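You operate a simulated robot arm through the tools that you are given. There is no shell and no other tool. Be economical: measure what you need, move in short steps, check, and stop when the job is done.

You are at the controls of a simulated two-armed robot. One attempt, no reset.

TASK
On the far end of the grey table, fold the blue cloth in half, so that its two long edges meet.

It is judged by the outcome, as a careful person would: the job done as asked, and still so three seconds after it is handed in. It fails if anything else is knocked over, pushed out of place, dropped, spilled or broken. Flat cloth is picked up by pressing the open fingertips on it (5 to 10 N) and closing them slowly along it; thin cloth reads only 2 to 8 mm in the jaws.

THE ROBOT
Two 7-joint arms with two-finger grippers on one trunk, on a base that drives. Base frame: it is fixed to the floor where the robot stands at the start and does not move with it; the origin is under the middle of the robot, x ahead of it, y to its left, z up; the surface under the hand at the start is at about z = 75. Lengths are in cm, angles in degrees, forces in N, time in s.
The left shoulder is at the start at [13.2, 21.6, 103.8], the right one opposite. With the tool pointing down near the work surface each hand reaches from about 38 to 88 cm from the robot's upright axis, wherever it stands, measured 20 degrees to its own side. Places, roughly: far end of the grey table [70, 10, 80]. Payload 3.18 kg a hand.
Tool frame (each hand has its own): the origin (TCP) lies between the finger pads and is the grasp point; the fingertips stand 3 cm ahead of it; z points along the fingers, y is the line along which they close. Largest opening 14.4 cm; the body of the gripper starts 10.3 cm behind the TCP.
Orientation is that of the tool frame in the base frame, as a unit quaternion [x, y, z, w]. With the fingers straight down and closing along the base's y, the tool's x points along the base's -x, its y along +y and its z along -z.

THE INTERFACE
- The arms move only by the tool jog_arm. It takes "left_steps", "right_steps" or both (then of equal length, played together; a hand with none holds still); each is a list of rows, each a list of 7 numbers: the opening, from 0 (shut) to 1 (fully open), then the shift along the base's x, y, z in cm, then the turn, a rotation vector about the base's x, y, z in degrees. In form: [[gripper, dx, dy, dz, rx, ry, rz], ...]. A call has 1 to 12 rows; each row shifts and turns the commanded pose from where the row before left it. Each row takes 0.2 s and may step no farther than 5 cm and 8.6 degrees from the row before; otherwise, or with a gripper value out of range, the whole call is refused. A pose out of reach is approached as far as the arm can. The call stops where the force on the tool passes 40 N (or 10 N more than at its start, if that is more) or the arm is blocked; 0.2 s more then pass. The fingers move at their own pace and stop on an object; they squeeze with about 34 N. The grip force told is the motor's: it shows also when the fingers shut on nothing. Time passes only in rows, and 0.2 s behind the last, so rows that do not move let the fingers close. The reply holds the time, the measured pose of the TCP, the force on the tool along the base axes, the opening and the grip force, in the units named above and with some noise, with the torque about the TCP (base axes, N m) and any sound that the robot's microphone picked up, and new pictures: "views" is both (left out), scene, wrist or none (wrist: the cameras of the hands that moved).
- Cameras (640 x 400 px; columns grow to the right, rows downward): "scene" is now at [24.53, 2.86, 120.18]; the picture's right is [0.35, -0.94, 0.00], its down [-0.69, -0.25, -0.68] and it looks along [0.64, 0.24, -0.73] (base axes); focal length 247 px, centre (320, 200). "left" rides on the left gripper at [7.7, -1.6, -14.3] in its tool frame; the picture's right is [0.21, 0.98, 0.00], its down [-0.84, 0.18, -0.51] and it looks along [-0.50, 0.11, 0.86] (tool axes); focal length 218 px, centre (320, 200). "right" rides on the right gripper at [7.6, 1.6, -14.3] in its tool frame; the picture's right is [-0.21, 0.98, 0.00], its down [-0.84, -0.18, -0.51] and it looks along [-0.50, -0.11, 0.86] (tool axes); focal length 218 px, centre (320, 200). There is no depth. A picture from a camera that has moved, and an enlarged one, comes with that camera's place and axes in the base frame and with its lens.
- lift_body(by): slides the trunk up (or, below 0, down) by that many cm; the arms and the scene camera ride with it, the base frame stays. It gives what a move gives, with no picture.
- steer(legs): drives the robot by 1 to 6 legs, each [ahead, left, turn to the left] in cm, cm and degrees, along the robot's own axes; the way and the turn of a leg run together, so that a leg with both is an arc; at most 150 cm and 180 degrees a leg. The arms and the cameras ride along, it lands a little off, and it stops where it bumps. It gives what a move gives, and a new picture of the scene camera.
- pan_tilt(pan, tilt): turns the head with the scene camera to pan (to the left, within 80 degrees either way) and tilt (down, from -29 to 69), counted from straight ahead of the robot. It gives what a move gives, and a new picture of the scene camera.
- inspect(camera, box): a new picture of the part [left, top, right, bottom] of that camera's present view, enlarged. No time passes.
- hand_in(): hands the job in; it is judged then, once.

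Go step by step. Nothing tells you exact positions but the pictures and the camera data: compare them with the known pose of the tool, close in by small moves and look again before you grip or let go. The budget is 120 turns and 260 pictures, counting those below and the enlarged ones. Unless the task says otherwise, let go and move clear before handing in, and close with one line.

The tools are called after "Call:" by a JSON object that holds its "fn" and its "kwargs". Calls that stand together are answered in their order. jog_arm: Moves the arms, as the interface text tells. Its arguments: {"type":"object","properties":{"left_steps":{"type":"array"},"right_steps":{"type":"array"},"views":{"type":"string","enum":["both","scene","wrist","none"]}},"required":[]} The other tools are called the same way: lift_body (by) slides the trunk up or down; steer (legs) drives the base; pan_tilt (pan, tilt) turns the head that bears the scene camera; inspect (camera, box) takes an enlarged picture of a part of a camera's view; hand_in () hands the job in.

At the start:

```text
clock: 0.0
left_eef_pos: [52.51, 35.95, 89.54]
left_tcp_rot: [-0.001, 1.0, 0.0, 0.001]
left_force: [0.1, 0.7, -0.8]
left_torque: [0.01, 0.0, 0.0]
left_width: 14.4
left_grasp_force: 0.1
right_eef_pos: [48.35, -10.9, 96.22]
right_tcp_rot: [0.0, 1.0, 0.001, 0.0]
right_force: [-0.5, 0.9, 0.1]
right_torque: [0.01, 0.01, -0.05]
right_width: 14.42
right_grasp_force: 0.0
trunk travel left (down, up): [-12.5, 24.4]
robot x, y, heading: [0.18, -0.06, 0.2]
head pan, tilt: [20.3, 47.2]
```

scene: 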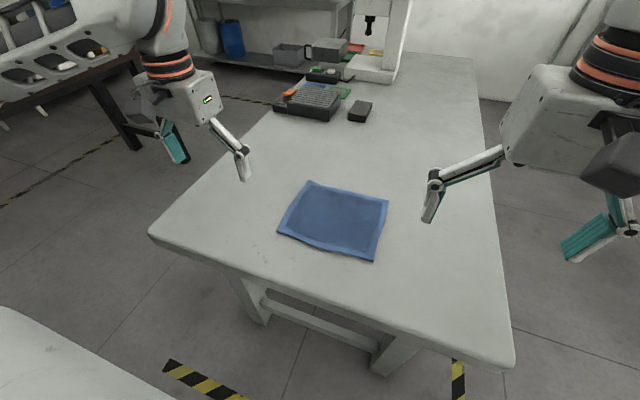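
right: 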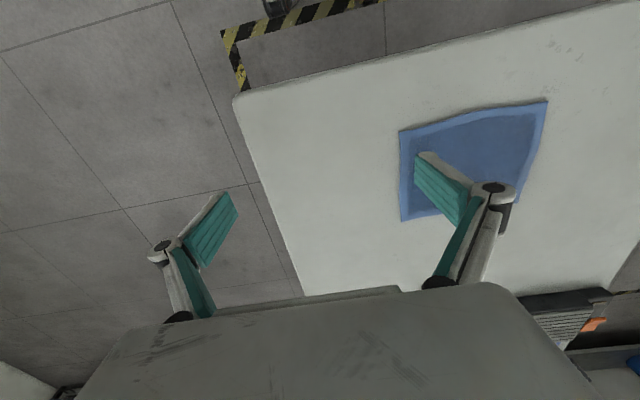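
left: 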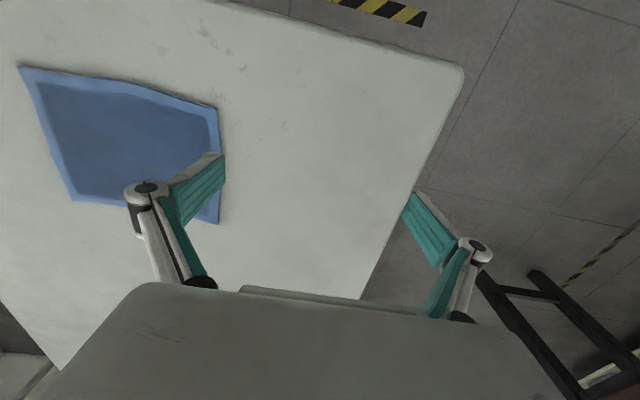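

The cloth lies flat at about x 51.5–69.7, y 1.2–22.7 on a surface at z≈75, so its long edges run along y. I'll bring each hand over a near corner, yawed 45° so the bodies keep clear of each other.

Call:
{"fn": "jog_arm", "kwargs": {"left_steps": [[0.3, 0.1, -2.475, -0.59, 0, 0, -7.5], [0.3, 0.1, -2.475, -0.59, 0, 0, -7.5], [0.3, 0.1, -2.475, -0.59, 0, 0, -7.5], [0.3, 0.1, -2.475, -0.59, 0, 0, -7.5], [0.3, 0.1, -2.475, -0.59, 0, 0, -7.5], [0.3, 0.1, -2.475, -0.59, 0, 0, -7.5], [0.3, 0, 0, 0, 0, 0, 0]], "right_steps": [[0.3, 0.79, 2.317, -1.703, 0, 0, 7.5], [0.3, 0.79, 2.317, -1.703, 0, 0, 7.5], [0.3, 0.79, 2.317, -1.703, 0, 0, 7.5], [0.3, 0.79, 2.317, -1.703, 0, 0, 7.5], [0.3, 0.79, 2.317, -1.703, 0, 0, 7.5], [0.3, 0.79, 2.317, -1.703, 0, 0, 7.5], [0.3, 0, 0, 0, 0, 0, 0]]}}

```text
clock: 1.6
left_eef_pos: [52.71, 20.95, 86.07]
left_tcp_rot: [0.382, 0.924, 0.0, -0.001]
left_force: [0.3, -0.3, 0.1]
left_torque: [0.0, 0.01, 0.0]
left_width: 4.36
left_grasp_force: 0.0
right_eef_pos: [52.88, 3.28, 86.05]
right_tcp_rot: [-0.383, 0.924, 0.0, 0.0]
right_force: [0.2, -0.8, -0.2]
right_torque: [0.0, 0.0, 0.0]
right_width: 4.31
right_grasp_force: 0.0
trunk travel left (down, up): [-12.5, 24.4]
robot x, y, heading: [-0.16, -0.11, 0.1]
head pan, tilt: [20.3, 47.2]
camera scene: at [24.49, 2.86, 120.2], right [0.35, -0.94, 0.0], down [-0.69, -0.25, -0.68], along [0.64, 0.24, -0.73], focal length 247 px, centre (320, 200)
camera right: at [46.44, -1.19, 100.34], right [-0.55, 0.84, 0.0], down [0.72, 0.47, 0.51], along [0.43, 0.28, -0.86], focal length 218 px, centre (320, 200)
camera left: at [46.39, 25.28, 100.19], right [0.54, 0.84, 0.0], down [0.72, -0.47, 0.51], along [0.43, -0.28, -0.86], focal length 218 px, centre (320, 200)
```

scene: 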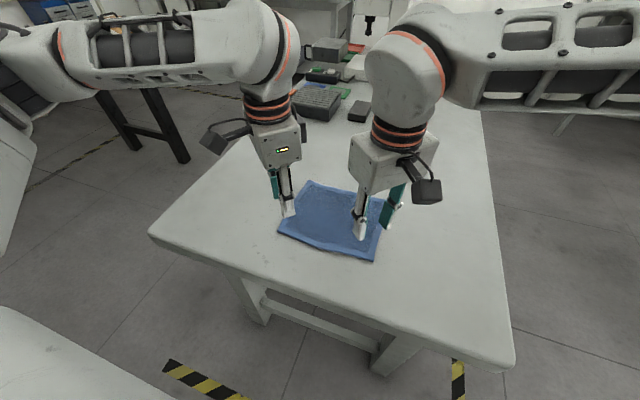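
right: 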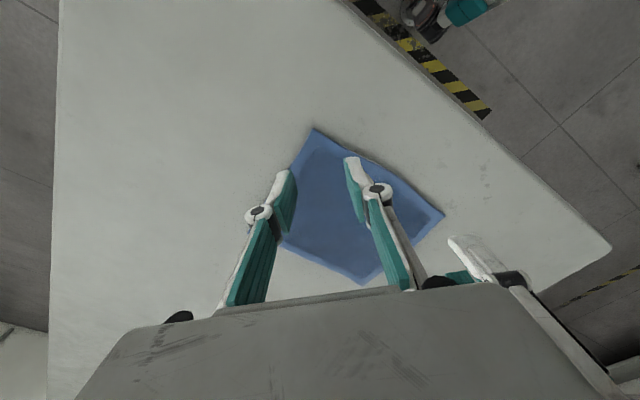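
left: 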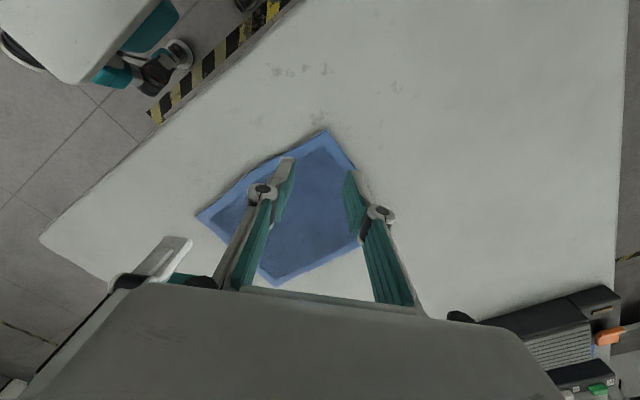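

Both corners check out at (51.5, 1.4) and (51.6, 22.6), and the hands straddle the corner diagonals. I'll descend close to the cloth.

Call:
{"fn": "jog_arm", "kwargs": {"left_steps": [[0.3, 0.15, 0, -3, 0, 0, 0], [0.3, 0.15, 0, -3, 0, 0, 0], [0.3, 0, 0, -1.3, 0, 0, 0], [0.3, 0, 0, -0.3, 0, 0, 0]], "right_steps": [[0.3, 0, -0.1, -3, 0, 0, 0], [0.3, 0, -0.1, -3, 0, 0, 0], [0.3, 0, 0, -1.3, 0, 0, 0], [0.3, 0, 0, -0.3, 0, 0, 0]]}}

```text
clock: 2.6
left_eef_pos: [53.47, 20.95, 78.45]
left_tcp_rot: [0.382, 0.924, 0.0, 0.001]
left_force: [-0.1, -0.1, 0.6]
left_torque: [-0.02, 0.01, 0.0]
left_width: 4.3
left_grasp_force: 0.1
right_eef_pos: [52.94, 2.76, 78.59]
right_tcp_rot: [-0.383, 0.924, 0.0, 0.0]
right_force: [0.2, 0.2, 0.9]
right_torque: [0.0, 0.0, 0.01]
right_width: 4.32
right_grasp_force: 0.0
trunk travel left (down, up): [-12.5, 24.4]
robot x, y, heading: [-0.06, -0.38, 0.3]
head pan, tilt: [20.3, 47.2]
camera scene: at [24.51, 2.86, 120.19], right [0.35, -0.94, 0.0], down [-0.69, -0.25, -0.68], along [0.64, 0.24, -0.73], focal length 247 px, centre (320, 200)
camera right: at [46.36, -1.63, 92.77], right [-0.54, 0.84, 0.0], down [0.72, 0.47, 0.51], along [0.43, 0.28, -0.86], focal length 218 px, centre (320, 200)
camera left: at [46.82, 25.29, 92.6], right [0.54, 0.84, 0.0], down [0.72, -0.47, 0.51], along [0.43, -0.28, -0.86], focal length 218 px, centre (320, 200)
```

scene: 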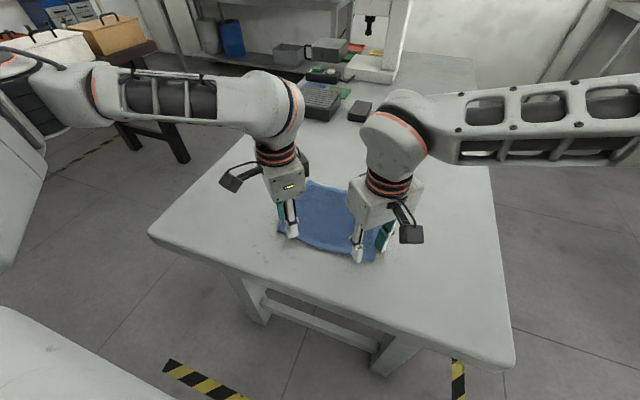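
right: 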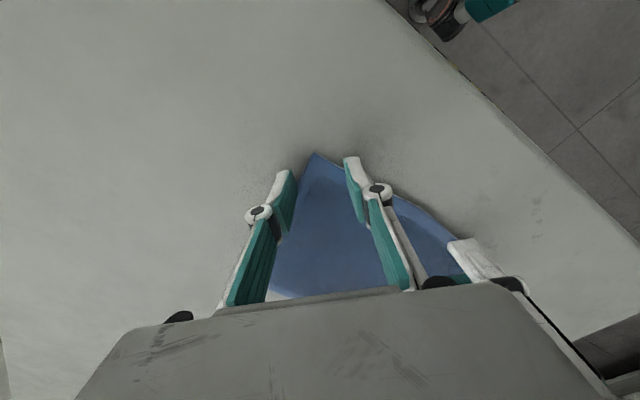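
left: 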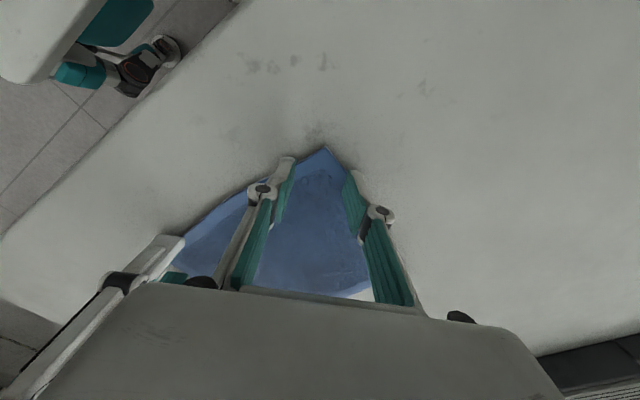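

The fingers stand right at the cloth's edges, so I'll shift each hand slightly inward, narrow the opening a little, and press gently.

Call:
{"fn": "jog_arm", "kwargs": {"left_steps": [[0.25, 0.3, -0.5, 0, 0, 0, 0], [0.25, 0, 0, -0.2, 0, 0, 0], [0.25, 0, 0, -0.2, 0, 0, 0], [0.25, 0, 0, -0.1, 0, 0, 0]], "right_steps": [[0.25, 0.6, 0.6, 0, 0, 0, 0], [0.25, 0, 0, -0.3, 0, 0, 0], [0.25, 0, 0, -0.2, 0, 0, 0], [0.25, 0, 0, -0.1, 0, 0, 0]], "views": "none"}}

```text
clock: 3.6
left_eef_pos: [53.59, 20.47, 78.23]
left_tcp_rot: [0.382, 0.924, 0.0, 0.003]
left_force: [0.6, 0.2, 15.7]
left_torque: [-0.08, -0.01, 0.01]
left_width: 3.59
left_grasp_force: 0.0
right_eef_pos: [53.52, 3.31, 78.29]
right_tcp_rot: [-0.382, 0.924, 0.0, 0.003]
right_force: [-1.3, 0.1, 13.0]
right_torque: [0.17, 0.06, 0.04]
right_width: 3.55
right_grasp_force: 0.1
trunk travel left (down, up): [-12.5, 24.4]
robot x, y, heading: [0.03, 0.09, 0.0]
head pan, tilt: [20.3, 47.2]
```

Pressing is a bit hard (13–16 N), so I'll ease up slightly and then close slowly.

Call:
{"fn": "jog_arm", "kwargs": {"left_steps": [[0.25, 0, 0, 0.15, 0, 0, 0], [0.23, 0, 0, 0, 0, 0, 0], [0.21, 0, 0, 0, 0, 0, 0], [0.19, 0, 0, 0, 0, 0, 0]], "right_steps": [[0.25, 0, 0, 0.12, 0, 0, 0], [0.23, 0, 0, 0, 0, 0, 0], [0.21, 0, 0, 0, 0, 0, 0], [0.19, 0, 0, 0, 0, 0, 0]], "views": "wrist"}}

```text
clock: 4.6
left_eef_pos: [53.6, 20.48, 78.08]
left_tcp_rot: [0.381, 0.924, 0.0, 0.0]
left_force: [0.0, -1.9, 12.2]
left_torque: [-0.11, -0.07, -0.03]
left_width: 2.91
left_grasp_force: 0.0
right_eef_pos: [53.51, 3.3, 78.07]
right_tcp_rot: [-0.383, 0.924, 0.0, 0.001]
right_force: [0.7, 1.6, 11.1]
right_torque: [0.08, -0.05, 0.01]
right_width: 2.66
right_grasp_force: 0.1
trunk travel left (down, up): [-12.5, 24.4]
robot x, y, heading: [-0.32, 0.08, 0.1]
head pan, tilt: [20.3, 47.2]
camera right: at [46.97, -1.02, 92.38], right [-0.54, 0.84, 0.0], down [0.72, 0.47, 0.51], along [0.43, 0.28, -0.86], focal length 218 px, centre (320, 200)
camera left: at [47.1, 24.8, 92.23], right [0.54, 0.84, 0.0], down [0.72, -0.47, 0.51], along [0.43, -0.28, -0.86], focal length 218 px, centre (320, 200)
```

right: 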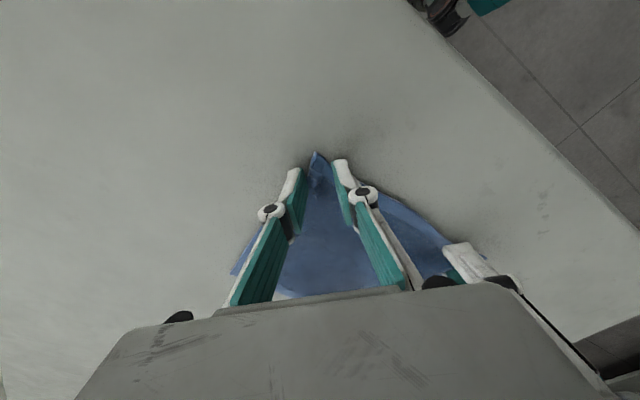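
left: 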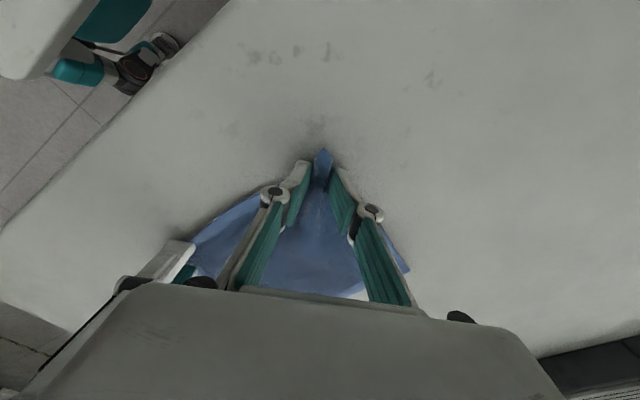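

The cloth is bunching up into a ridge at both corners, as I wanted. I'll keep closing slowly.

Call:
{"fn": "jog_arm", "kwargs": {"left_steps": [[0.17, 0, 0, 0.05, 0, 0, 0], [0.15, 0, 0, 0, 0, 0, 0], [0.13, 0, 0, 0, 0, 0, 0], [0.11, 0, 0, 0, 0, 0, 0], [0.09, 0, 0, 0, 0, 0, 0], [0.07, 0, 0, 0, 0, 0, 0], [0.05, 0, 0, 0, 0, 0, 0], [0.03, 0, 0, 0, 0, 0, 0], [0.0, 0, 0, 0, 0, 0, 0], [0.0, 0, 0, 0, 0, 0, 0]], "right_steps": [[0.17, 0, 0, 0.05, 0, 0, 0], [0.15, 0, 0, 0, 0, 0, 0], [0.13, 0, 0, 0, 0, 0, 0], [0.11, 0, 0, 0, 0, 0, 0], [0.09, 0, 0, 0, 0, 0, 0], [0.07, 0, 0, 0, 0, 0, 0], [0.05, 0, 0, 0, 0, 0, 0], [0.03, 0, 0, 0, 0, 0, 0], [0.0, 0, 0, 0, 0, 0, 0], [0.0, 0, 0, 0, 0, 0, 0]]}}

```text
clock: 6.8
left_eef_pos: [53.62, 20.48, 78.07]
left_tcp_rot: [0.382, 0.924, 0.0, 0.0]
left_force: [-0.7, -1.1, 5.6]
left_torque: [-0.06, 0.03, -0.03]
left_width: 0.44
left_grasp_force: 33.6
right_eef_pos: [53.58, 3.33, 78.18]
right_tcp_rot: [-0.383, 0.924, 0.0, 0.0]
right_force: [-0.7, 2.2, 2.0]
right_torque: [0.06, 0.01, 0.03]
right_width: 0.14
right_grasp_force: 26.9
trunk travel left (down, up): [-12.5, 24.4]
robot x, y, heading: [0.14, -0.19, -0.1]
head pan, tilt: [20.3, 47.2]
camera scene: at [24.48, 2.85, 120.19], right [0.35, -0.94, 0.0], down [-0.69, -0.25, -0.68], along [0.64, 0.24, -0.73], focal length 247 px, centre (320, 200)
camera right: at [47.02, -1.01, 92.37], right [-0.54, 0.84, 0.0], down [0.72, 0.47, 0.51], along [0.43, 0.28, -0.86], focal length 218 px, centre (320, 200)
camera left: at [47.13, 24.82, 92.24], right [0.54, 0.84, 0.0], down [0.72, -0.47, 0.51], along [0.43, -0.28, -0.86], focal length 218 px, centre (320, 200)
```

scene: 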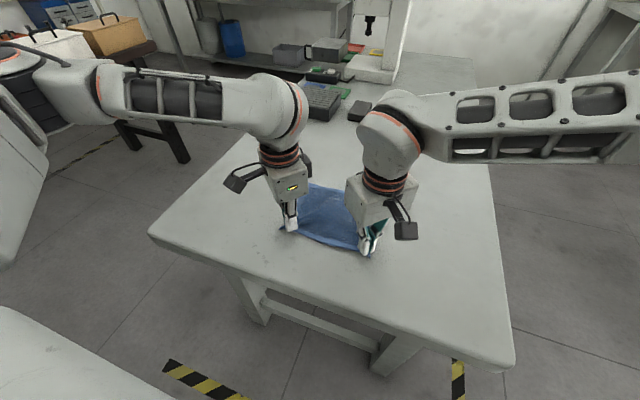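
right: 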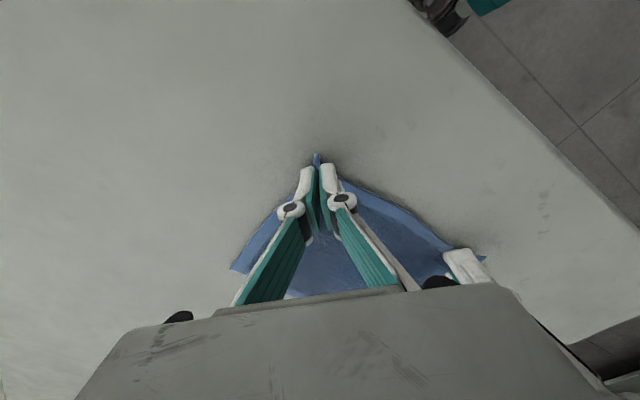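
left: 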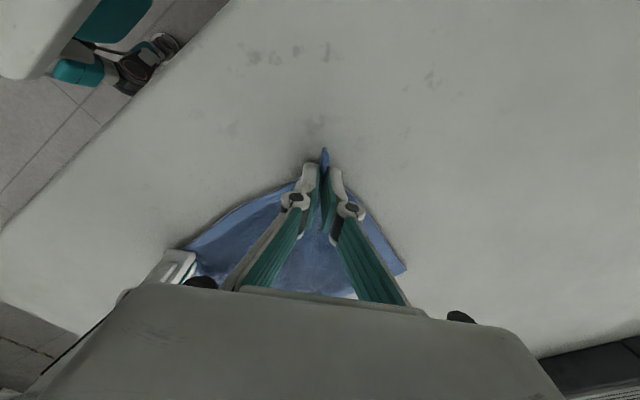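

Left holds 4.4 mm of cloth, but the right reads only 1.4 mm, which is doubtful. I'll lift a little to test both.

Call:
{"fn": "jog_arm", "kwargs": {"left_steps": [[0, 0, 0, 0.7, 0, 0, 0], [0, 0.3, 0, 1, 0, 0, 0], [0, 0.3, 0, 1, 0, 0, 0]], "right_steps": [[0, 0, 0, 0.7, 0, 0, 0], [0, 0.3, 0, 1, 0, 0, 0], [0, 0.3, 0, 1, 0, 0, 0]]}}

```text
clock: 7.6
left_eef_pos: [54.13, 20.62, 80.7]
left_tcp_rot: [0.383, 0.924, 0.0, 0.0]
left_force: [0.1, 0.0, 0.8]
left_torque: [0.0, 0.01, 0.01]
left_width: 0.41
left_grasp_force: 32.7
right_eef_pos: [54.14, 3.32, 80.81]
right_tcp_rot: [-0.383, 0.924, 0.0, 0.0]
right_force: [-0.1, 1.7, 2.3]
right_torque: [0.06, 0.03, -0.01]
right_width: 0.28
right_grasp_force: 38.7
trunk travel left (down, up): [-12.5, 24.4]
robot x, y, heading: [0.02, -0.3, -0.1]
head pan, tilt: [20.3, 47.2]
camera scene: at [24.49, 2.86, 120.19], right [0.35, -0.94, 0.0], down [-0.69, -0.25, -0.68], along [0.64, 0.24, -0.73], focal length 247 px, centre (320, 200)
camera right: at [47.58, -1.05, 95.09], right [-0.54, 0.84, 0.0], down [0.72, 0.47, 0.51], along [0.43, 0.28, -0.86], focal length 218 px, centre (320, 200)
camera left: at [47.73, 24.91, 94.91], right [0.54, 0.84, 0.0], down [0.72, -0.47, 0.51], along [0.43, -0.28, -0.86], focal length 218 px, centre (320, 200)
```

scene: 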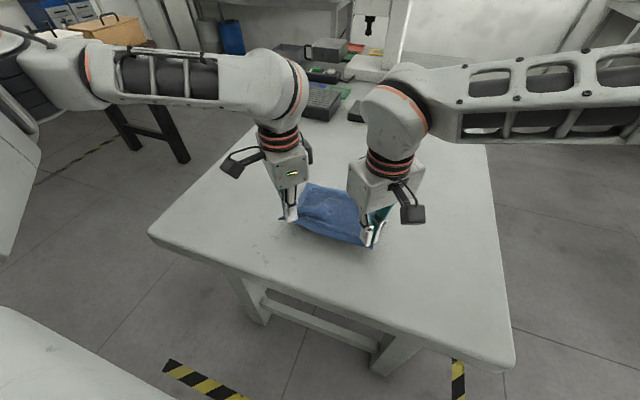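
right: 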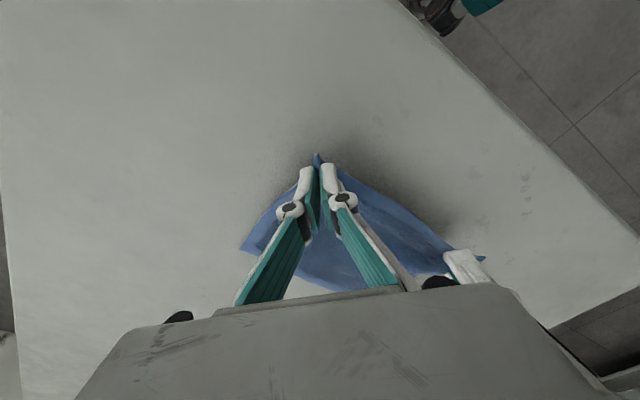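
left: 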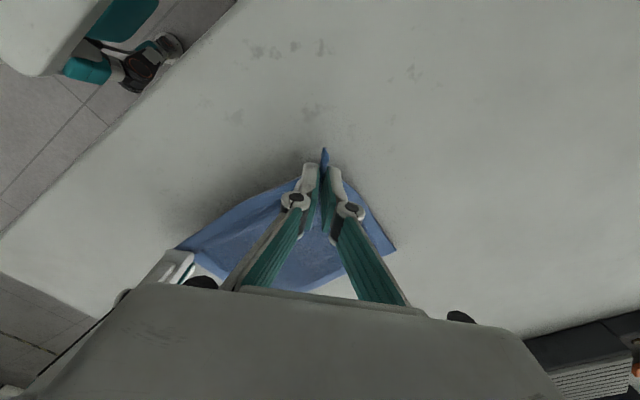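

Both hands hold the near edge up. Now I'll carry it over in an arc toward the far edge, tilting the fingers forward so the edge turns over with it.

Call:
{"fn": "jog_arm", "kwargs": {"left_steps": [[0, 0.51, 0, 1.52, 0, -7.5, 0], [0, 1.01, 0, 1.43, 0, -7.5, 0], [0, 1.53, 0, 0.97, 0, -7.5, 0], [0, 1.65, 0, 0.23, 0, -7.5, 0], [0, 1.87, 0, -0.52, 0, -7.5, 0], [0, 1.71, 0, -1.26, 0, -7.5, 0], [0, 1.44, 0, -1.69, 0, -7.5, 0]], "right_steps": [[0, 0.51, 0, 1.52, 0, -7.5, 0], [0, 1.01, 0, 1.43, 0, -7.5, 0], [0, 1.53, 0, 0.97, 0, -7.5, 0], [0, 1.65, 0, 0.23, 0, -7.5, 0], [0, 1.87, 0, -0.52, 0, -7.5, 0], [0, 1.71, 0, -1.26, 0, -7.5, 0], [0, 1.44, 0, -1.69, 0, -7.5, 0]]}}

```text
clock: 9.4
left_eef_pos: [64.07, 20.29, 81.79]
left_tcp_rot: [0.343, 0.827, 0.166, 0.412]
left_force: [1.9, -7.2, 0.2]
left_torque: [-0.05, 0.01, -0.16]
left_width: 0.57
left_grasp_force: 31.5
right_eef_pos: [66.47, 1.69, 84.92]
right_tcp_rot: [-0.298, 0.842, -0.151, 0.425]
right_force: [-1.0, 6.8, -1.1]
right_torque: [0.11, 0.06, 0.16]
right_width: 0.1
right_grasp_force: 28.8
trunk travel left (down, up): [-12.5, 24.4]
robot x, y, heading: [-0.31, -0.36, -0.2]
head pan, tilt: [20.3, 47.2]
stopped in row 7 (right hand): the arm was blocked; the commanded pose is now the measured one
camera scene: at [24.46, 2.83, 120.2], right [0.35, -0.94, 0.0], down [-0.69, -0.25, -0.68], along [0.64, 0.24, -0.73], focal length 247 px, centre (320, 200)
camera right: at [50.83, -2.01, 87.81], right [-0.27, 0.89, -0.37], down [0.05, 0.39, 0.92], along [0.96, 0.23, -0.15], focal length 218 px, centre (320, 200)
camera left: at [48.88, 24.64, 84.98], right [0.33, 0.84, 0.43], down [0.03, -0.46, 0.89], along [0.94, -0.28, -0.18], focal length 218 px, centre (320, 200)
```

scene: 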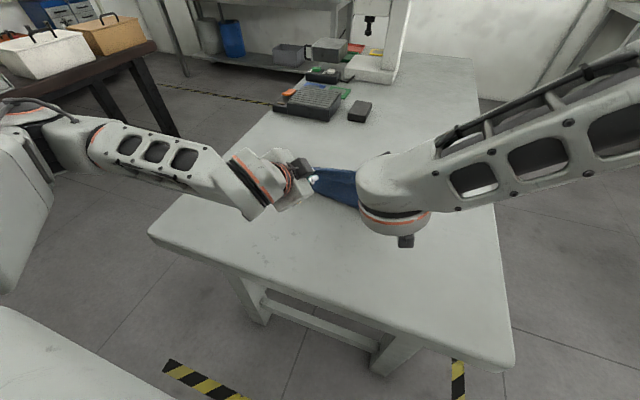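
right: 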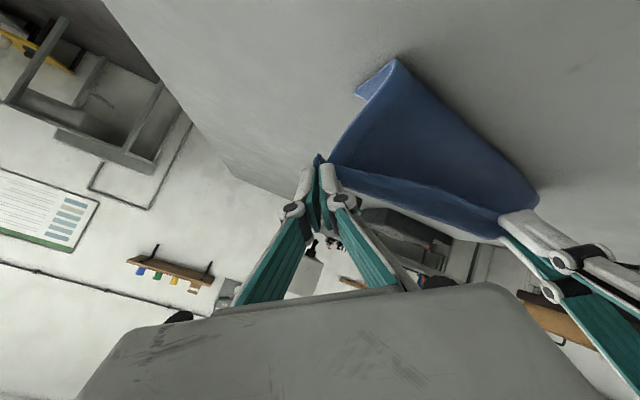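
left: 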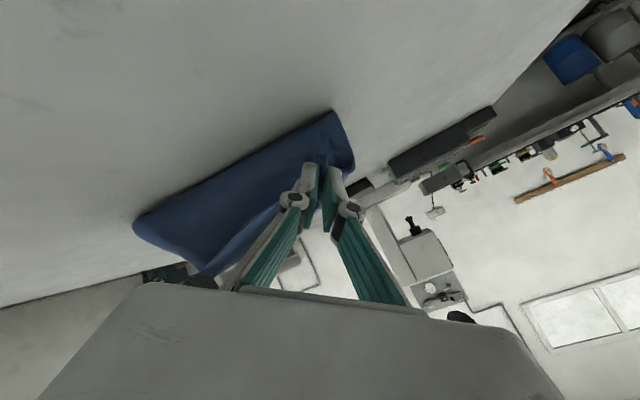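

The right arm was blocked and strayed high and forward, stretching the cloth sideways with about 7 N. I'll bring it back level with the left hand, with a bit less tilt.

Call:
{"fn": "jog_arm", "kwargs": {"left_steps": [[0, 0, -0.3, 0, 0, 0, 0], [0, 0, -0.2, 0, 0, 0, 0], [0, 0, 0, 0, 0, 0, 0], [0, 0, 0, 0, 0, 0, 0]], "right_steps": [[0, -0.9, 0.6, -0.5, 0, 4, 0], [0, -0.8, 0.5, -0.8, 0, 4, 0], [0, -0.5, 0.3, -0.8, 0, 2, 0], [0, 0, 0.2, -0.6, 0, 0, 0]]}}

```text
clock: 10.4
left_eef_pos: [64.12, 19.94, 81.5]
left_tcp_rot: [0.344, 0.827, 0.168, 0.411]
left_force: [-0.4, 0.2, -0.8]
left_torque: [0.01, -0.01, -0.06]
left_width: 0.48
left_grasp_force: 29.1
right_eef_pos: [64.6, 3.24, 83.14]
right_tcp_rot: [-0.304, 0.876, -0.121, 0.355]
right_force: [0.7, -0.6, -1.1]
right_torque: [-0.02, -0.05, 0.01]
right_width: 0.46
right_grasp_force: 40.7
trunk travel left (down, up): [-12.5, 24.4]
robot x, y, heading: [0.4, -0.27, 0.0]
head pan, tilt: [20.3, 47.2]
camera scene: at [24.49, 2.84, 120.19], right [0.35, -0.94, 0.0], down [-0.69, -0.25, -0.68], along [0.64, 0.24, -0.73], focal length 247 px, centre (320, 200)
camera right: at [49.61, -0.35, 88.49], right [-0.32, 0.9, -0.3], down [0.2, 0.38, 0.9], along [0.93, 0.23, -0.3], focal length 218 px, centre (320, 200)
camera left: at [48.84, 24.29, 84.85], right [0.33, 0.84, 0.43], down [0.03, -0.47, 0.88], along [0.94, -0.28, -0.18], focal length 218 px, centre (320, 200)
```

scene: 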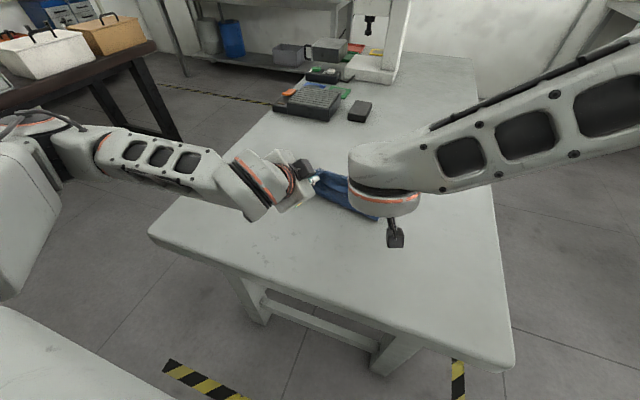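
right: 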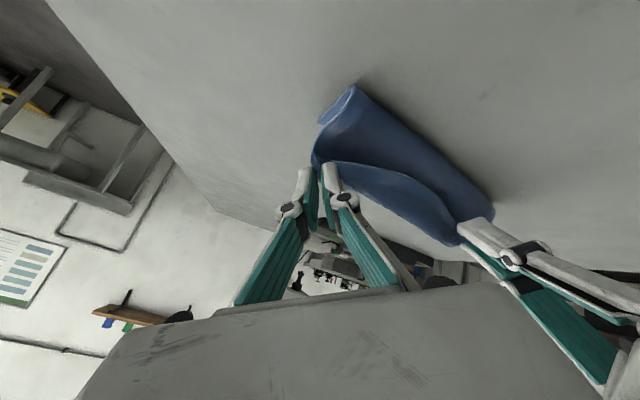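
left: 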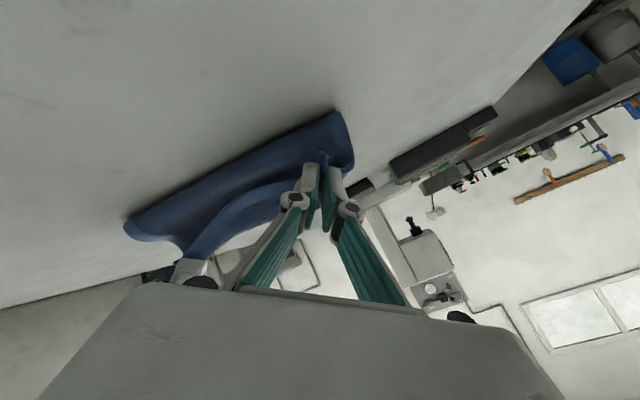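

Tension is gone and both hands still hold. I'll look closer to see where the bottom layer now lies.

Call:
{"fn": "inspect", "kwargs": {"camera": "scene", "box": [260, 140, 420, 240]}}

Call:
{"fn": "inspect", "kwargs": {"camera": "left", "box": [80, 80, 400, 280]}}

```text
4.00 times, centred on (340, 190) of scene
camera zoom: at [24.49, 2.84, 120.19], right [0.35, -0.94, 0.0], down [-0.69, -0.25, -0.68], along [0.64, 0.24, -0.73], focal length 989 px, centre (240, 240)
```

zoom: 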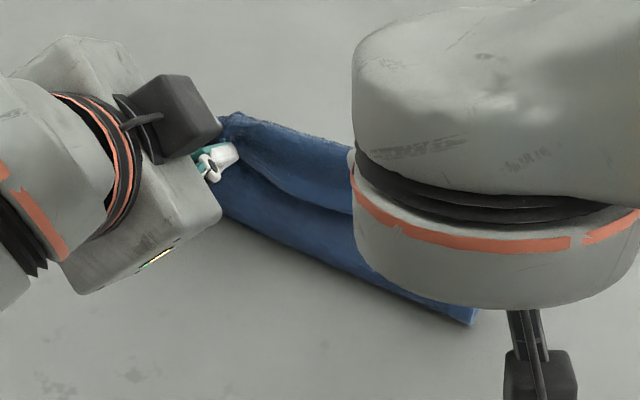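

```text
2.00 times, centred on (240, 180) of left
camera zoom: at [48.84, 24.29, 84.85], right [0.33, 0.84, 0.43], down [0.03, -0.47, 0.88], along [0.94, -0.28, -0.18], focal length 436 px, centre (480, 240)
```

zoom: 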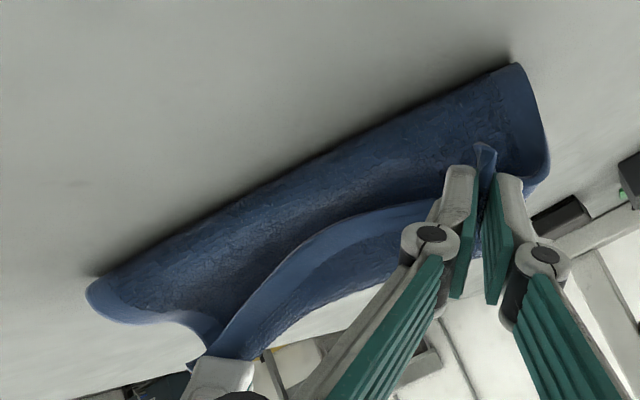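

The fold line is now around x 63–65, so the bottom layer slid forward a little and its far edge should be near x 72–73. I'll keep lowering while moving forward to lay the held edge there.

Call:
{"fn": "jog_arm", "kwargs": {"left_steps": [[0, 0.8, 0.1, -0.3, 0, 0, 0], [0, 0.8, 0.1, -0.6, 0, 0, 0], [0, 0.8, 0.1, -0.9, 0, 0, 0], [0, 0.4, 0, -0.8, 0, 0, 0]], "right_steps": [[0, 0.8, 0, -0.8, 0, 0, 0], [0, 0.8, 0, -1, 0, 0, 0], [0, 0.5, 0, -1.2, 0, 0, 0], [0, 0.2, 0, -1, 0, 0, 0]]}}

Call:
{"fn": "inspect", "kwargs": {"camera": "scene", "box": [260, 140, 420, 240]}}

```text
clock: 11.6
left_eef_pos: [67.0, 19.92, 79.18]
left_tcp_rot: [0.345, 0.828, 0.166, 0.41]
left_force: [0.4, -4.2, -1.3]
left_torque: [-0.03, 0.03, -0.06]
left_width: 0.69
left_grasp_force: 43.4
right_eef_pos: [68.64, 1.33, 80.06]
right_tcp_rot: [-0.277, 0.884, -0.116, 0.358]
right_force: [-1.2, 3.9, 1.3]
right_torque: [0.12, -0.02, 0.08]
right_width: 0.45
right_grasp_force: 40.6
trunk travel left (down, up): [-12.5, 24.4]
robot x, y, heading: [0.1, -0.26, 0.1]
head pan, tilt: [20.3, 47.2]
stopped in row 4 (right hand): the arm was blocked; the commanded pose is now the measured one
camera scene: at [24.51, 2.83, 120.18], right [0.35, -0.94, 0.0], down [-0.69, -0.25, -0.68], along [0.64, 0.24, -0.73], focal length 247 px, centre (320, 200)
camera right: at [53.44, -1.73, 85.34], right [-0.27, 0.92, -0.28], down [0.22, 0.34, 0.92], along [0.94, 0.19, -0.29], focal length 218 px, centre (320, 200)
camera left: at [51.72, 24.41, 82.42], right [0.34, 0.84, 0.43], down [0.03, -0.46, 0.89], along [0.94, -0.28, -0.18], focal length 218 px, centre (320, 200)
```

scene: 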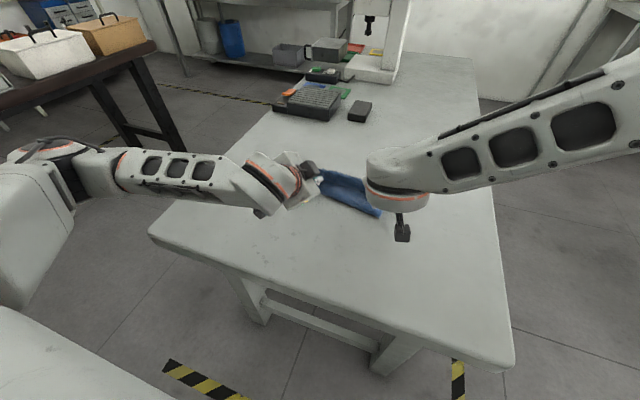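
right: 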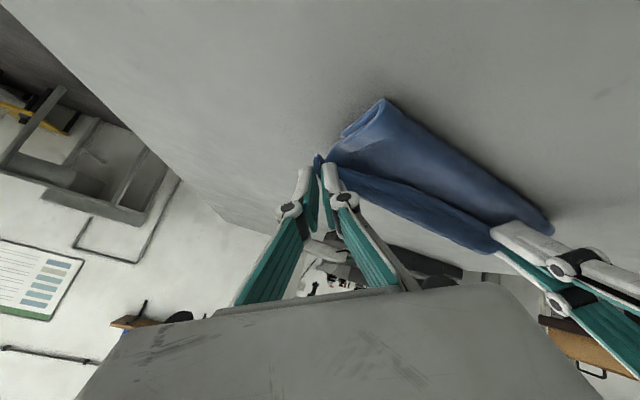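
left: 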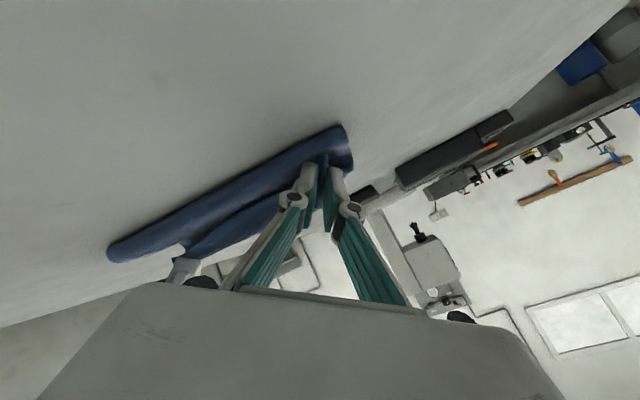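

```text
4.00 times, centred on (340, 190) of scene
camera zoom: at [24.51, 2.83, 120.18], right [0.35, -0.94, 0.0], down [-0.69, -0.25, -0.68], along [0.64, 0.24, -0.73], focal length 989 px, centre (240, 240)
```

zoom: 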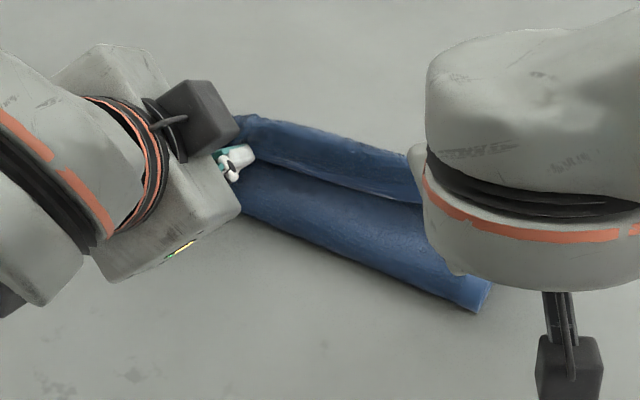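

The fold line is slightly skewed (right x≈63, left x≈65.5), with the right tip about where it should be and the left still 3–4 cm short. I'll un-tilt the right hand, which gets blocked when tilted, and advance the left.

Call:
{"fn": "jog_arm", "kwargs": {"left_steps": [[0, 0.6, 0, 0.2, 0, 0, 0], [0, 0.8, 0.1, 0, 0, 0, 0], [0, 0.9, 0.1, 0, 0, 0, 0], [0, 0.9, 0.1, 0, 0, 0, 0]], "right_steps": [[0, 0.2, 0.6, 0.1, 0, 6.2, 0], [0, 0.2, 0.6, 0.1, 0, 6.2, 0], [0, 0.2, 0.4, 0.1, 0, 6.2, 0], [0, 0.2, 0.4, 0, 0, 6.2, 0]]}}

Call:
{"fn": "inspect", "kwargs": {"camera": "scene", "box": [260, 140, 420, 240]}}

```text
clock: 12.6
left_eef_pos: [70.25, 20.43, 79.2]
left_tcp_rot: [0.344, 0.828, 0.166, 0.411]
left_force: [0.5, 0.5, -0.1]
left_torque: [0.07, -0.11, 0.05]
left_width: 0.31
left_grasp_force: 28.6
right_eef_pos: [69.09, 3.51, 80.36]
right_tcp_rot: [-0.297, 0.94, -0.053, 0.158]
right_force: [-0.8, -0.4, 1.8]
right_torque: [-0.1, -0.16, -0.02]
right_width: 0.08
right_grasp_force: 30.6
trunk travel left (down, up): [-12.5, 24.4]
robot x, y, heading: [-0.05, 0.1, -0.1]
head pan, tilt: [20.3, 47.2]
camera scene: at [24.55, 2.85, 120.16], right [0.35, -0.94, 0.0], down [-0.69, -0.25, -0.68], along [0.64, 0.24, -0.73], focal length 247 px, centre (320, 200)
camera right: at [57.69, 0.38, 91.5], right [-0.37, 0.92, -0.13], down [0.58, 0.34, 0.74], along [0.73, 0.19, -0.66], focal length 218 px, centre (320, 200)
camera left: at [55.06, 24.8, 82.52], right [0.33, 0.84, 0.43], down [0.03, -0.46, 0.89], along [0.94, -0.28, -0.18], focal length 218 px, centre (320, 200)
```

scene: 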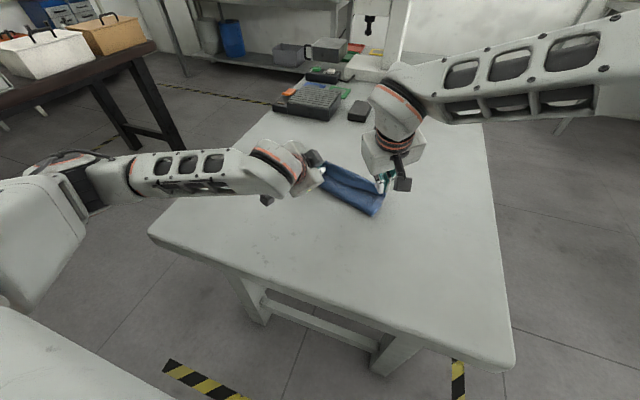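
right: 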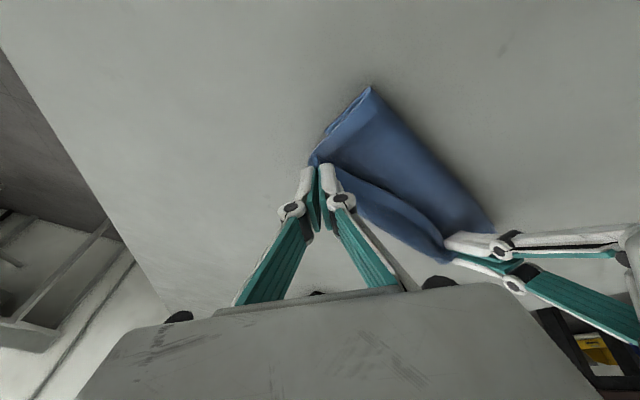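
left: 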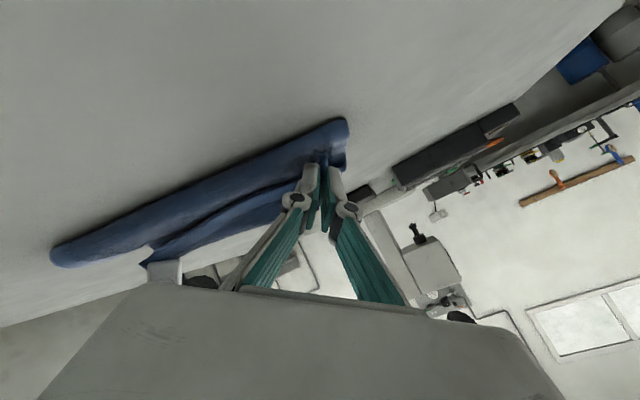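

```text
4.00 times, centred on (340, 190) of scene
camera zoom: at [24.55, 2.85, 120.16], right [0.35, -0.94, 0.0], down [-0.69, -0.25, -0.68], along [0.64, 0.24, -0.73], focal length 989 px, centre (240, 240)
```

zoom: 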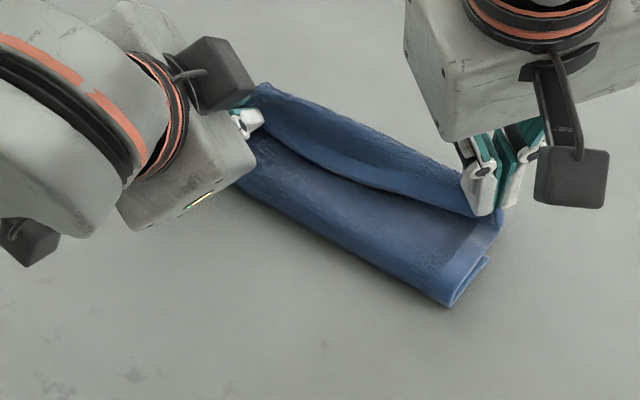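

The cloth's two layers are clearer now, but I need to know what the strip beyond the seam is. I'll zoom in on the wrist views.

Call:
{"fn": "inspect", "kwargs": {"camera": "right", "box": [290, 70, 530, 270]}}

Call:
{"fn": "inspect", "kwargs": {"camera": "scene", "box": [310, 150, 400, 220]}}

Call:
{"fn": "inspect", "kwargs": {"camera": "left", "box": [40, 100, 360, 300]}}

```text
2.00 times, centred on (410, 170) of right
camera zoom: at [57.69, 0.38, 91.5], right [-0.37, 0.92, -0.13], down [0.58, 0.34, 0.74], along [0.73, 0.19, -0.66], focal length 436 px, centre (140, 260)
```

zoom: 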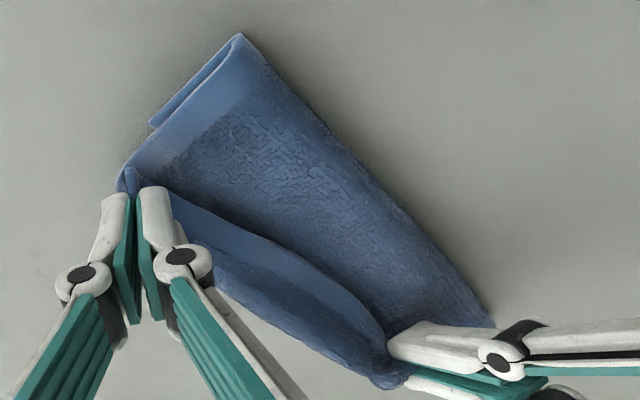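

```text
5.71 times, centred on (355, 185) of scene
camera zoom: at [24.55, 2.85, 120.16], right [0.35, -0.94, 0.0], down [-0.69, -0.25, -0.68], along [0.64, 0.24, -0.73], focal length 1412 px, centre (120, 286)
```

zoom: 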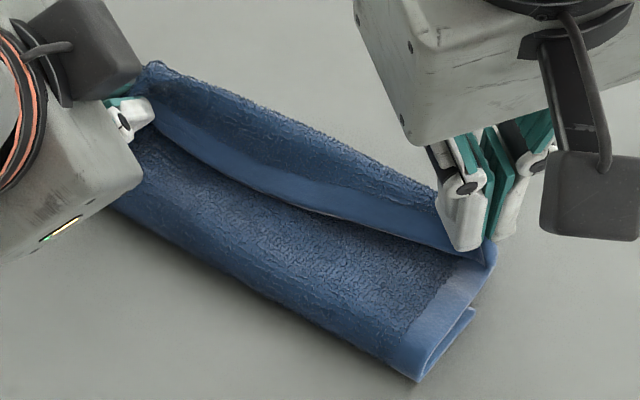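

```text
2.00 times, centred on (200, 200) of left
camera zoom: at [55.06, 24.8, 82.52], right [0.33, 0.84, 0.43], down [0.03, -0.46, 0.89], along [0.94, -0.28, -0.18], focal length 436 px, centre (560, 200)
```

zoom: 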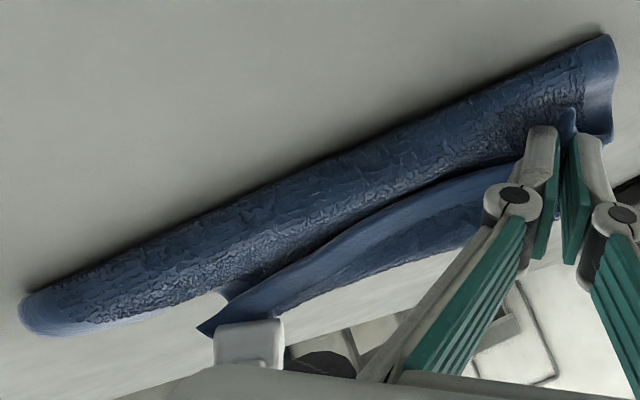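

Now it's clear: the strip is the held edge's own hem, doubled back on top, and the bottom layer's near-right corner at about (67.7, 2.3) has hardly moved. So I have overshot and rolled the fold line forward; I'll bring both hands back 3–4 cm.

Call:
{"fn": "jog_arm", "kwargs": {"left_steps": [[0, -0.5, 0.2, 0.3, 0, 0, 0], [0, -0.8, 0.3, 0, 0, 0, 0], [0, -0.8, 0.3, 0, 0, 0, 0], [0, -0.8, 0.3, 0, 0, 0, 0]], "right_steps": [[0, -1, 0.2, 0.3, 0, 0, 0], [0, -1, 0.3, 0, 0, 0, 0], [0, -1, 0.3, 0, 0, 0, 0], [0, -1, 0.3, 0, 0, 0, 0]]}}

Call:
{"fn": "inspect", "kwargs": {"camera": "scene", "box": [290, 150, 400, 220]}}

Call:
{"fn": "inspect", "kwargs": {"camera": "right", "box": [290, 70, 530, 270]}}

```text
clock: 13.6
left_eef_pos: [67.37, 21.52, 79.73]
left_tcp_rot: [0.345, 0.827, 0.165, 0.412]
left_force: [-0.4, -0.1, 0.8]
left_torque: [-0.01, 0.05, 0.01]
left_width: 0.43
left_grasp_force: 28.4
right_eef_pos: [65.28, 4.67, 80.73]
right_tcp_rot: [-0.297, 0.94, -0.054, 0.161]
right_force: [-0.9, 0.6, -1.5]
right_torque: [0.04, 0.0, 0.0]
right_width: 0.46
right_grasp_force: 38.3
trunk travel left (down, up): [-12.5, 24.4]
robot x, y, heading: [0.06, 0.12, 0.0]
head pan, tilt: [20.3, 47.2]
camera scene: at [24.48, 2.85, 120.19], right [0.35, -0.94, 0.0], down [-0.69, -0.25, -0.68], along [0.64, 0.24, -0.73], focal length 247 px, centre (320, 200)
camera right: at [53.79, 1.51, 91.79], right [-0.37, 0.92, -0.14], down [0.58, 0.34, 0.74], along [0.73, 0.19, -0.66], focal length 218 px, centre (320, 200)
camera left: at [52.08, 25.92, 83.05], right [0.33, 0.84, 0.43], down [0.03, -0.46, 0.89], along [0.94, -0.28, -0.18], focal length 218 px, centre (320, 200)
```

scene: 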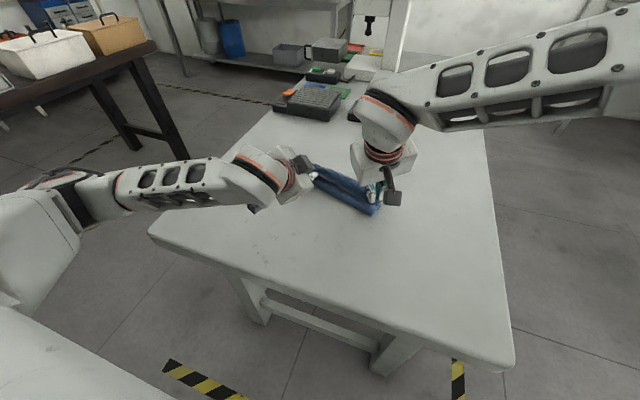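
right: 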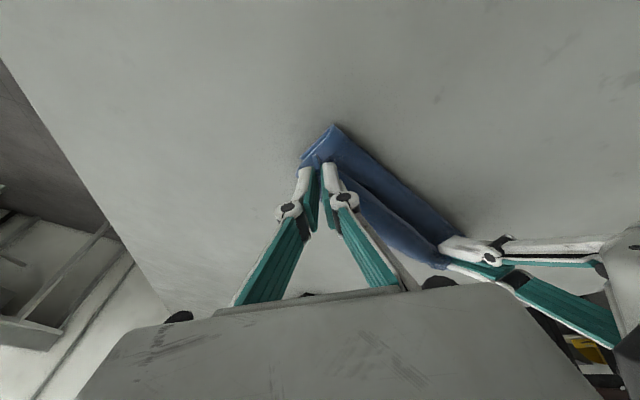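
left: 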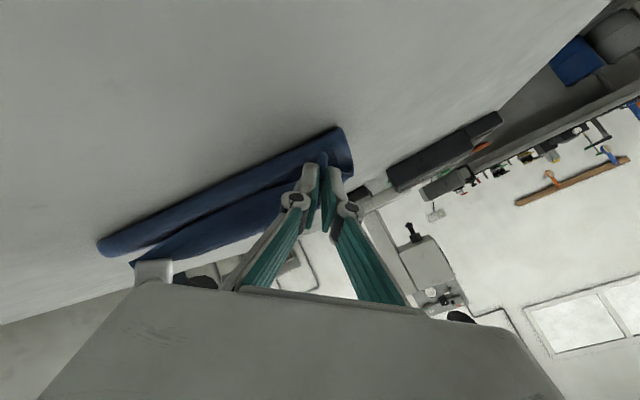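

```text
5.71 times, centred on (345, 185) of scene
camera zoom: at [24.48, 2.85, 120.19], right [0.35, -0.94, 0.0], down [-0.69, -0.25, -0.68], along [0.64, 0.24, -0.73], focal length 1412 px, centre (177, 286)
```

zoom: 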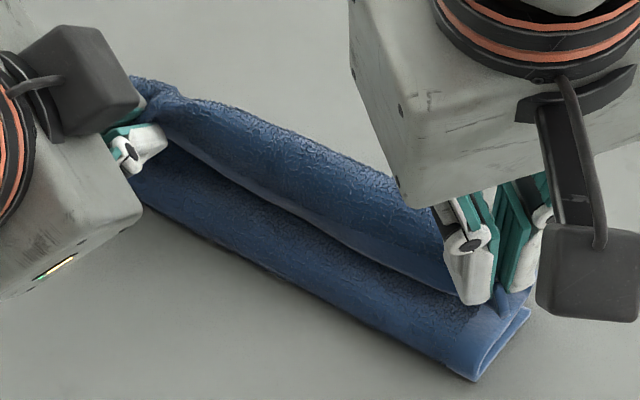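

```text
2.00 times, centred on (410, 170) of right
camera zoom: at [53.79, 1.51, 91.79], right [-0.37, 0.92, -0.14], down [0.58, 0.34, 0.74], along [0.73, 0.19, -0.66], focal length 436 px, centre (140, 260)
```

zoom: 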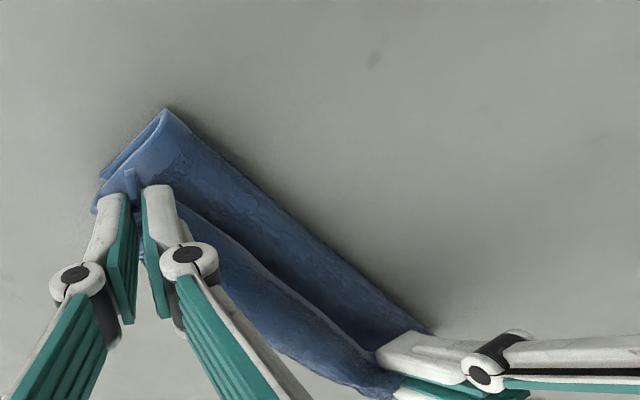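

Laid this way the hem always doubles back, so I'll switch method: lift the cloth so it hangs from the held edge, then set the free edge down and fold it *under*, which keeps the held hem lying the right way. First I'll lift with the fingers vertical.

Call:
{"fn": "jog_arm", "kwargs": {"left_steps": [[0, -0.63, -0.07, 2.47, 0, 7.4, 0], [0, -0.63, -0.07, 2.47, 0, 7.4, 0], [0, -0.63, -0.07, 2.47, 0, 7.4, 0], [0, -0.63, -0.07, 2.47, 0, 7.4, 0], [0, -0.63, -0.07, 2.47, 0, 7.4, 0], [0, -0.63, -0.07, 2.47, 0, 7.4, 0], [0, -0.63, -0.07, 2.47, 0, 7.4, 0], [0, 0, 0, 0, 0, 0, 0], [0, 0, 0, 0, 0, 0, 0]], "right_steps": [[0, -0.33, -0.11, 2.32, 0, 2.8, 1.3], [0, -0.33, -0.11, 2.32, 0, 2.8, 1.3], [0, -0.33, -0.11, 2.32, 0, 2.8, 1.3], [0, -0.33, -0.11, 2.32, 0, 2.8, 1.3], [0, -0.33, -0.11, 2.32, 0, 2.8, 1.3], [0, -0.33, -0.11, 2.32, 0, 2.8, 1.3], [0, -0.33, -0.11, 2.32, 0, 2.8, 1.3], [0, 0, 0, 0, 0, 0, 0], [0, 0, 0, 0, 0, 0, 0]]}}

Call:
{"fn": "inspect", "kwargs": {"camera": "scene", "box": [260, 110, 420, 210]}}

```text
clock: 15.6
left_eef_pos: [62.63, 20.95, 97.0]
left_tcp_rot: [0.381, 0.924, -0.001, 0.008]
left_force: [-2.3, -3.7, -2.3]
left_torque: [0.0, 0.05, -0.04]
left_width: 0.25
left_grasp_force: 28.1
right_eef_pos: [64.12, 4.28, 88.7]
right_tcp_rot: [-0.337, 0.938, -0.022, 0.081]
right_force: [-0.7, 3.0, 1.8]
right_torque: [0.08, 0.01, -0.01]
right_width: 0.18
right_grasp_force: 34.5
right hand out of reach, approached as far as the arm can: row 4, 5, 6, 7
trunk travel left (down, up): [-12.5, 24.4]
robot x, y, heading: [0.12, 0.11, 0.2]
head pan, tilt: [20.3, 47.2]
camera scene: at [24.5, 2.83, 120.18], right [0.35, -0.94, 0.0], down [-0.69, -0.25, -0.68], along [0.64, 0.24, -0.73], focal length 247 px, centre (320, 200)
camera right: at [54.95, 0.4, 101.51], right [-0.46, 0.89, -0.07], down [0.67, 0.39, 0.63], along [0.59, 0.25, -0.77], focal length 218 px, centre (320, 200)
camera left: at [55.94, 25.42, 110.97], right [0.54, 0.84, 0.0], down [0.72, -0.46, 0.52], along [0.44, -0.28, -0.85], focal length 218 px, centre (320, 200)
```

scene: 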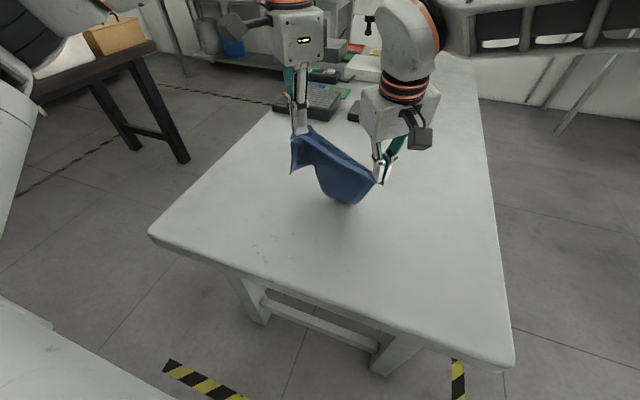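
right: 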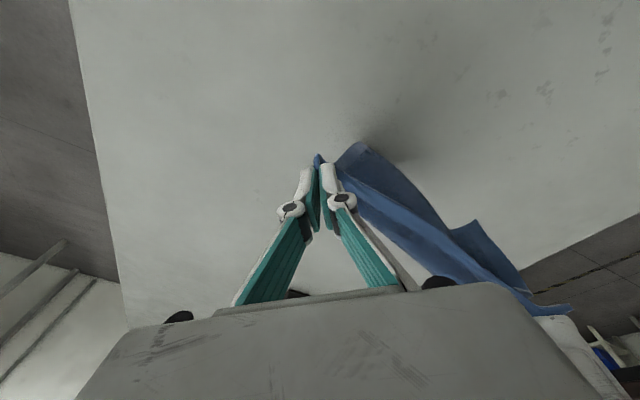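
left: 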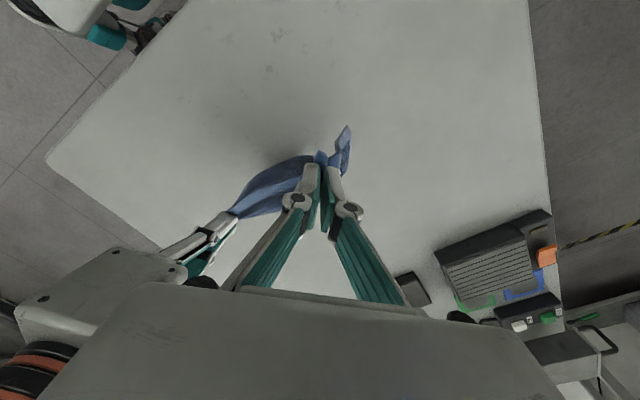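

```text
4.00 times, centred on (340, 160) of scene
camera zoom: at [24.5, 2.83, 120.18], right [0.35, -0.94, 0.0], down [-0.69, -0.25, -0.68], along [0.64, 0.24, -0.73], focal length 989 px, centre (240, 360)
```

zoom: 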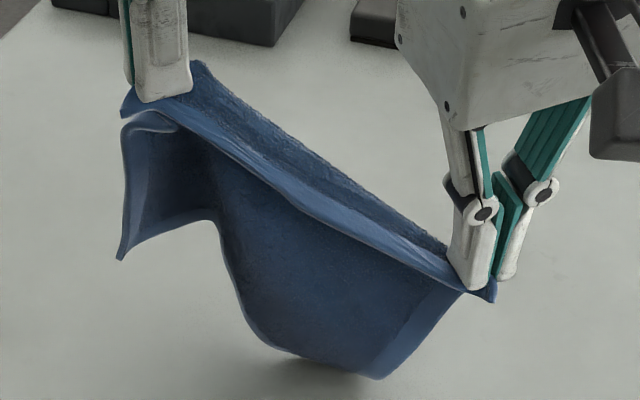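

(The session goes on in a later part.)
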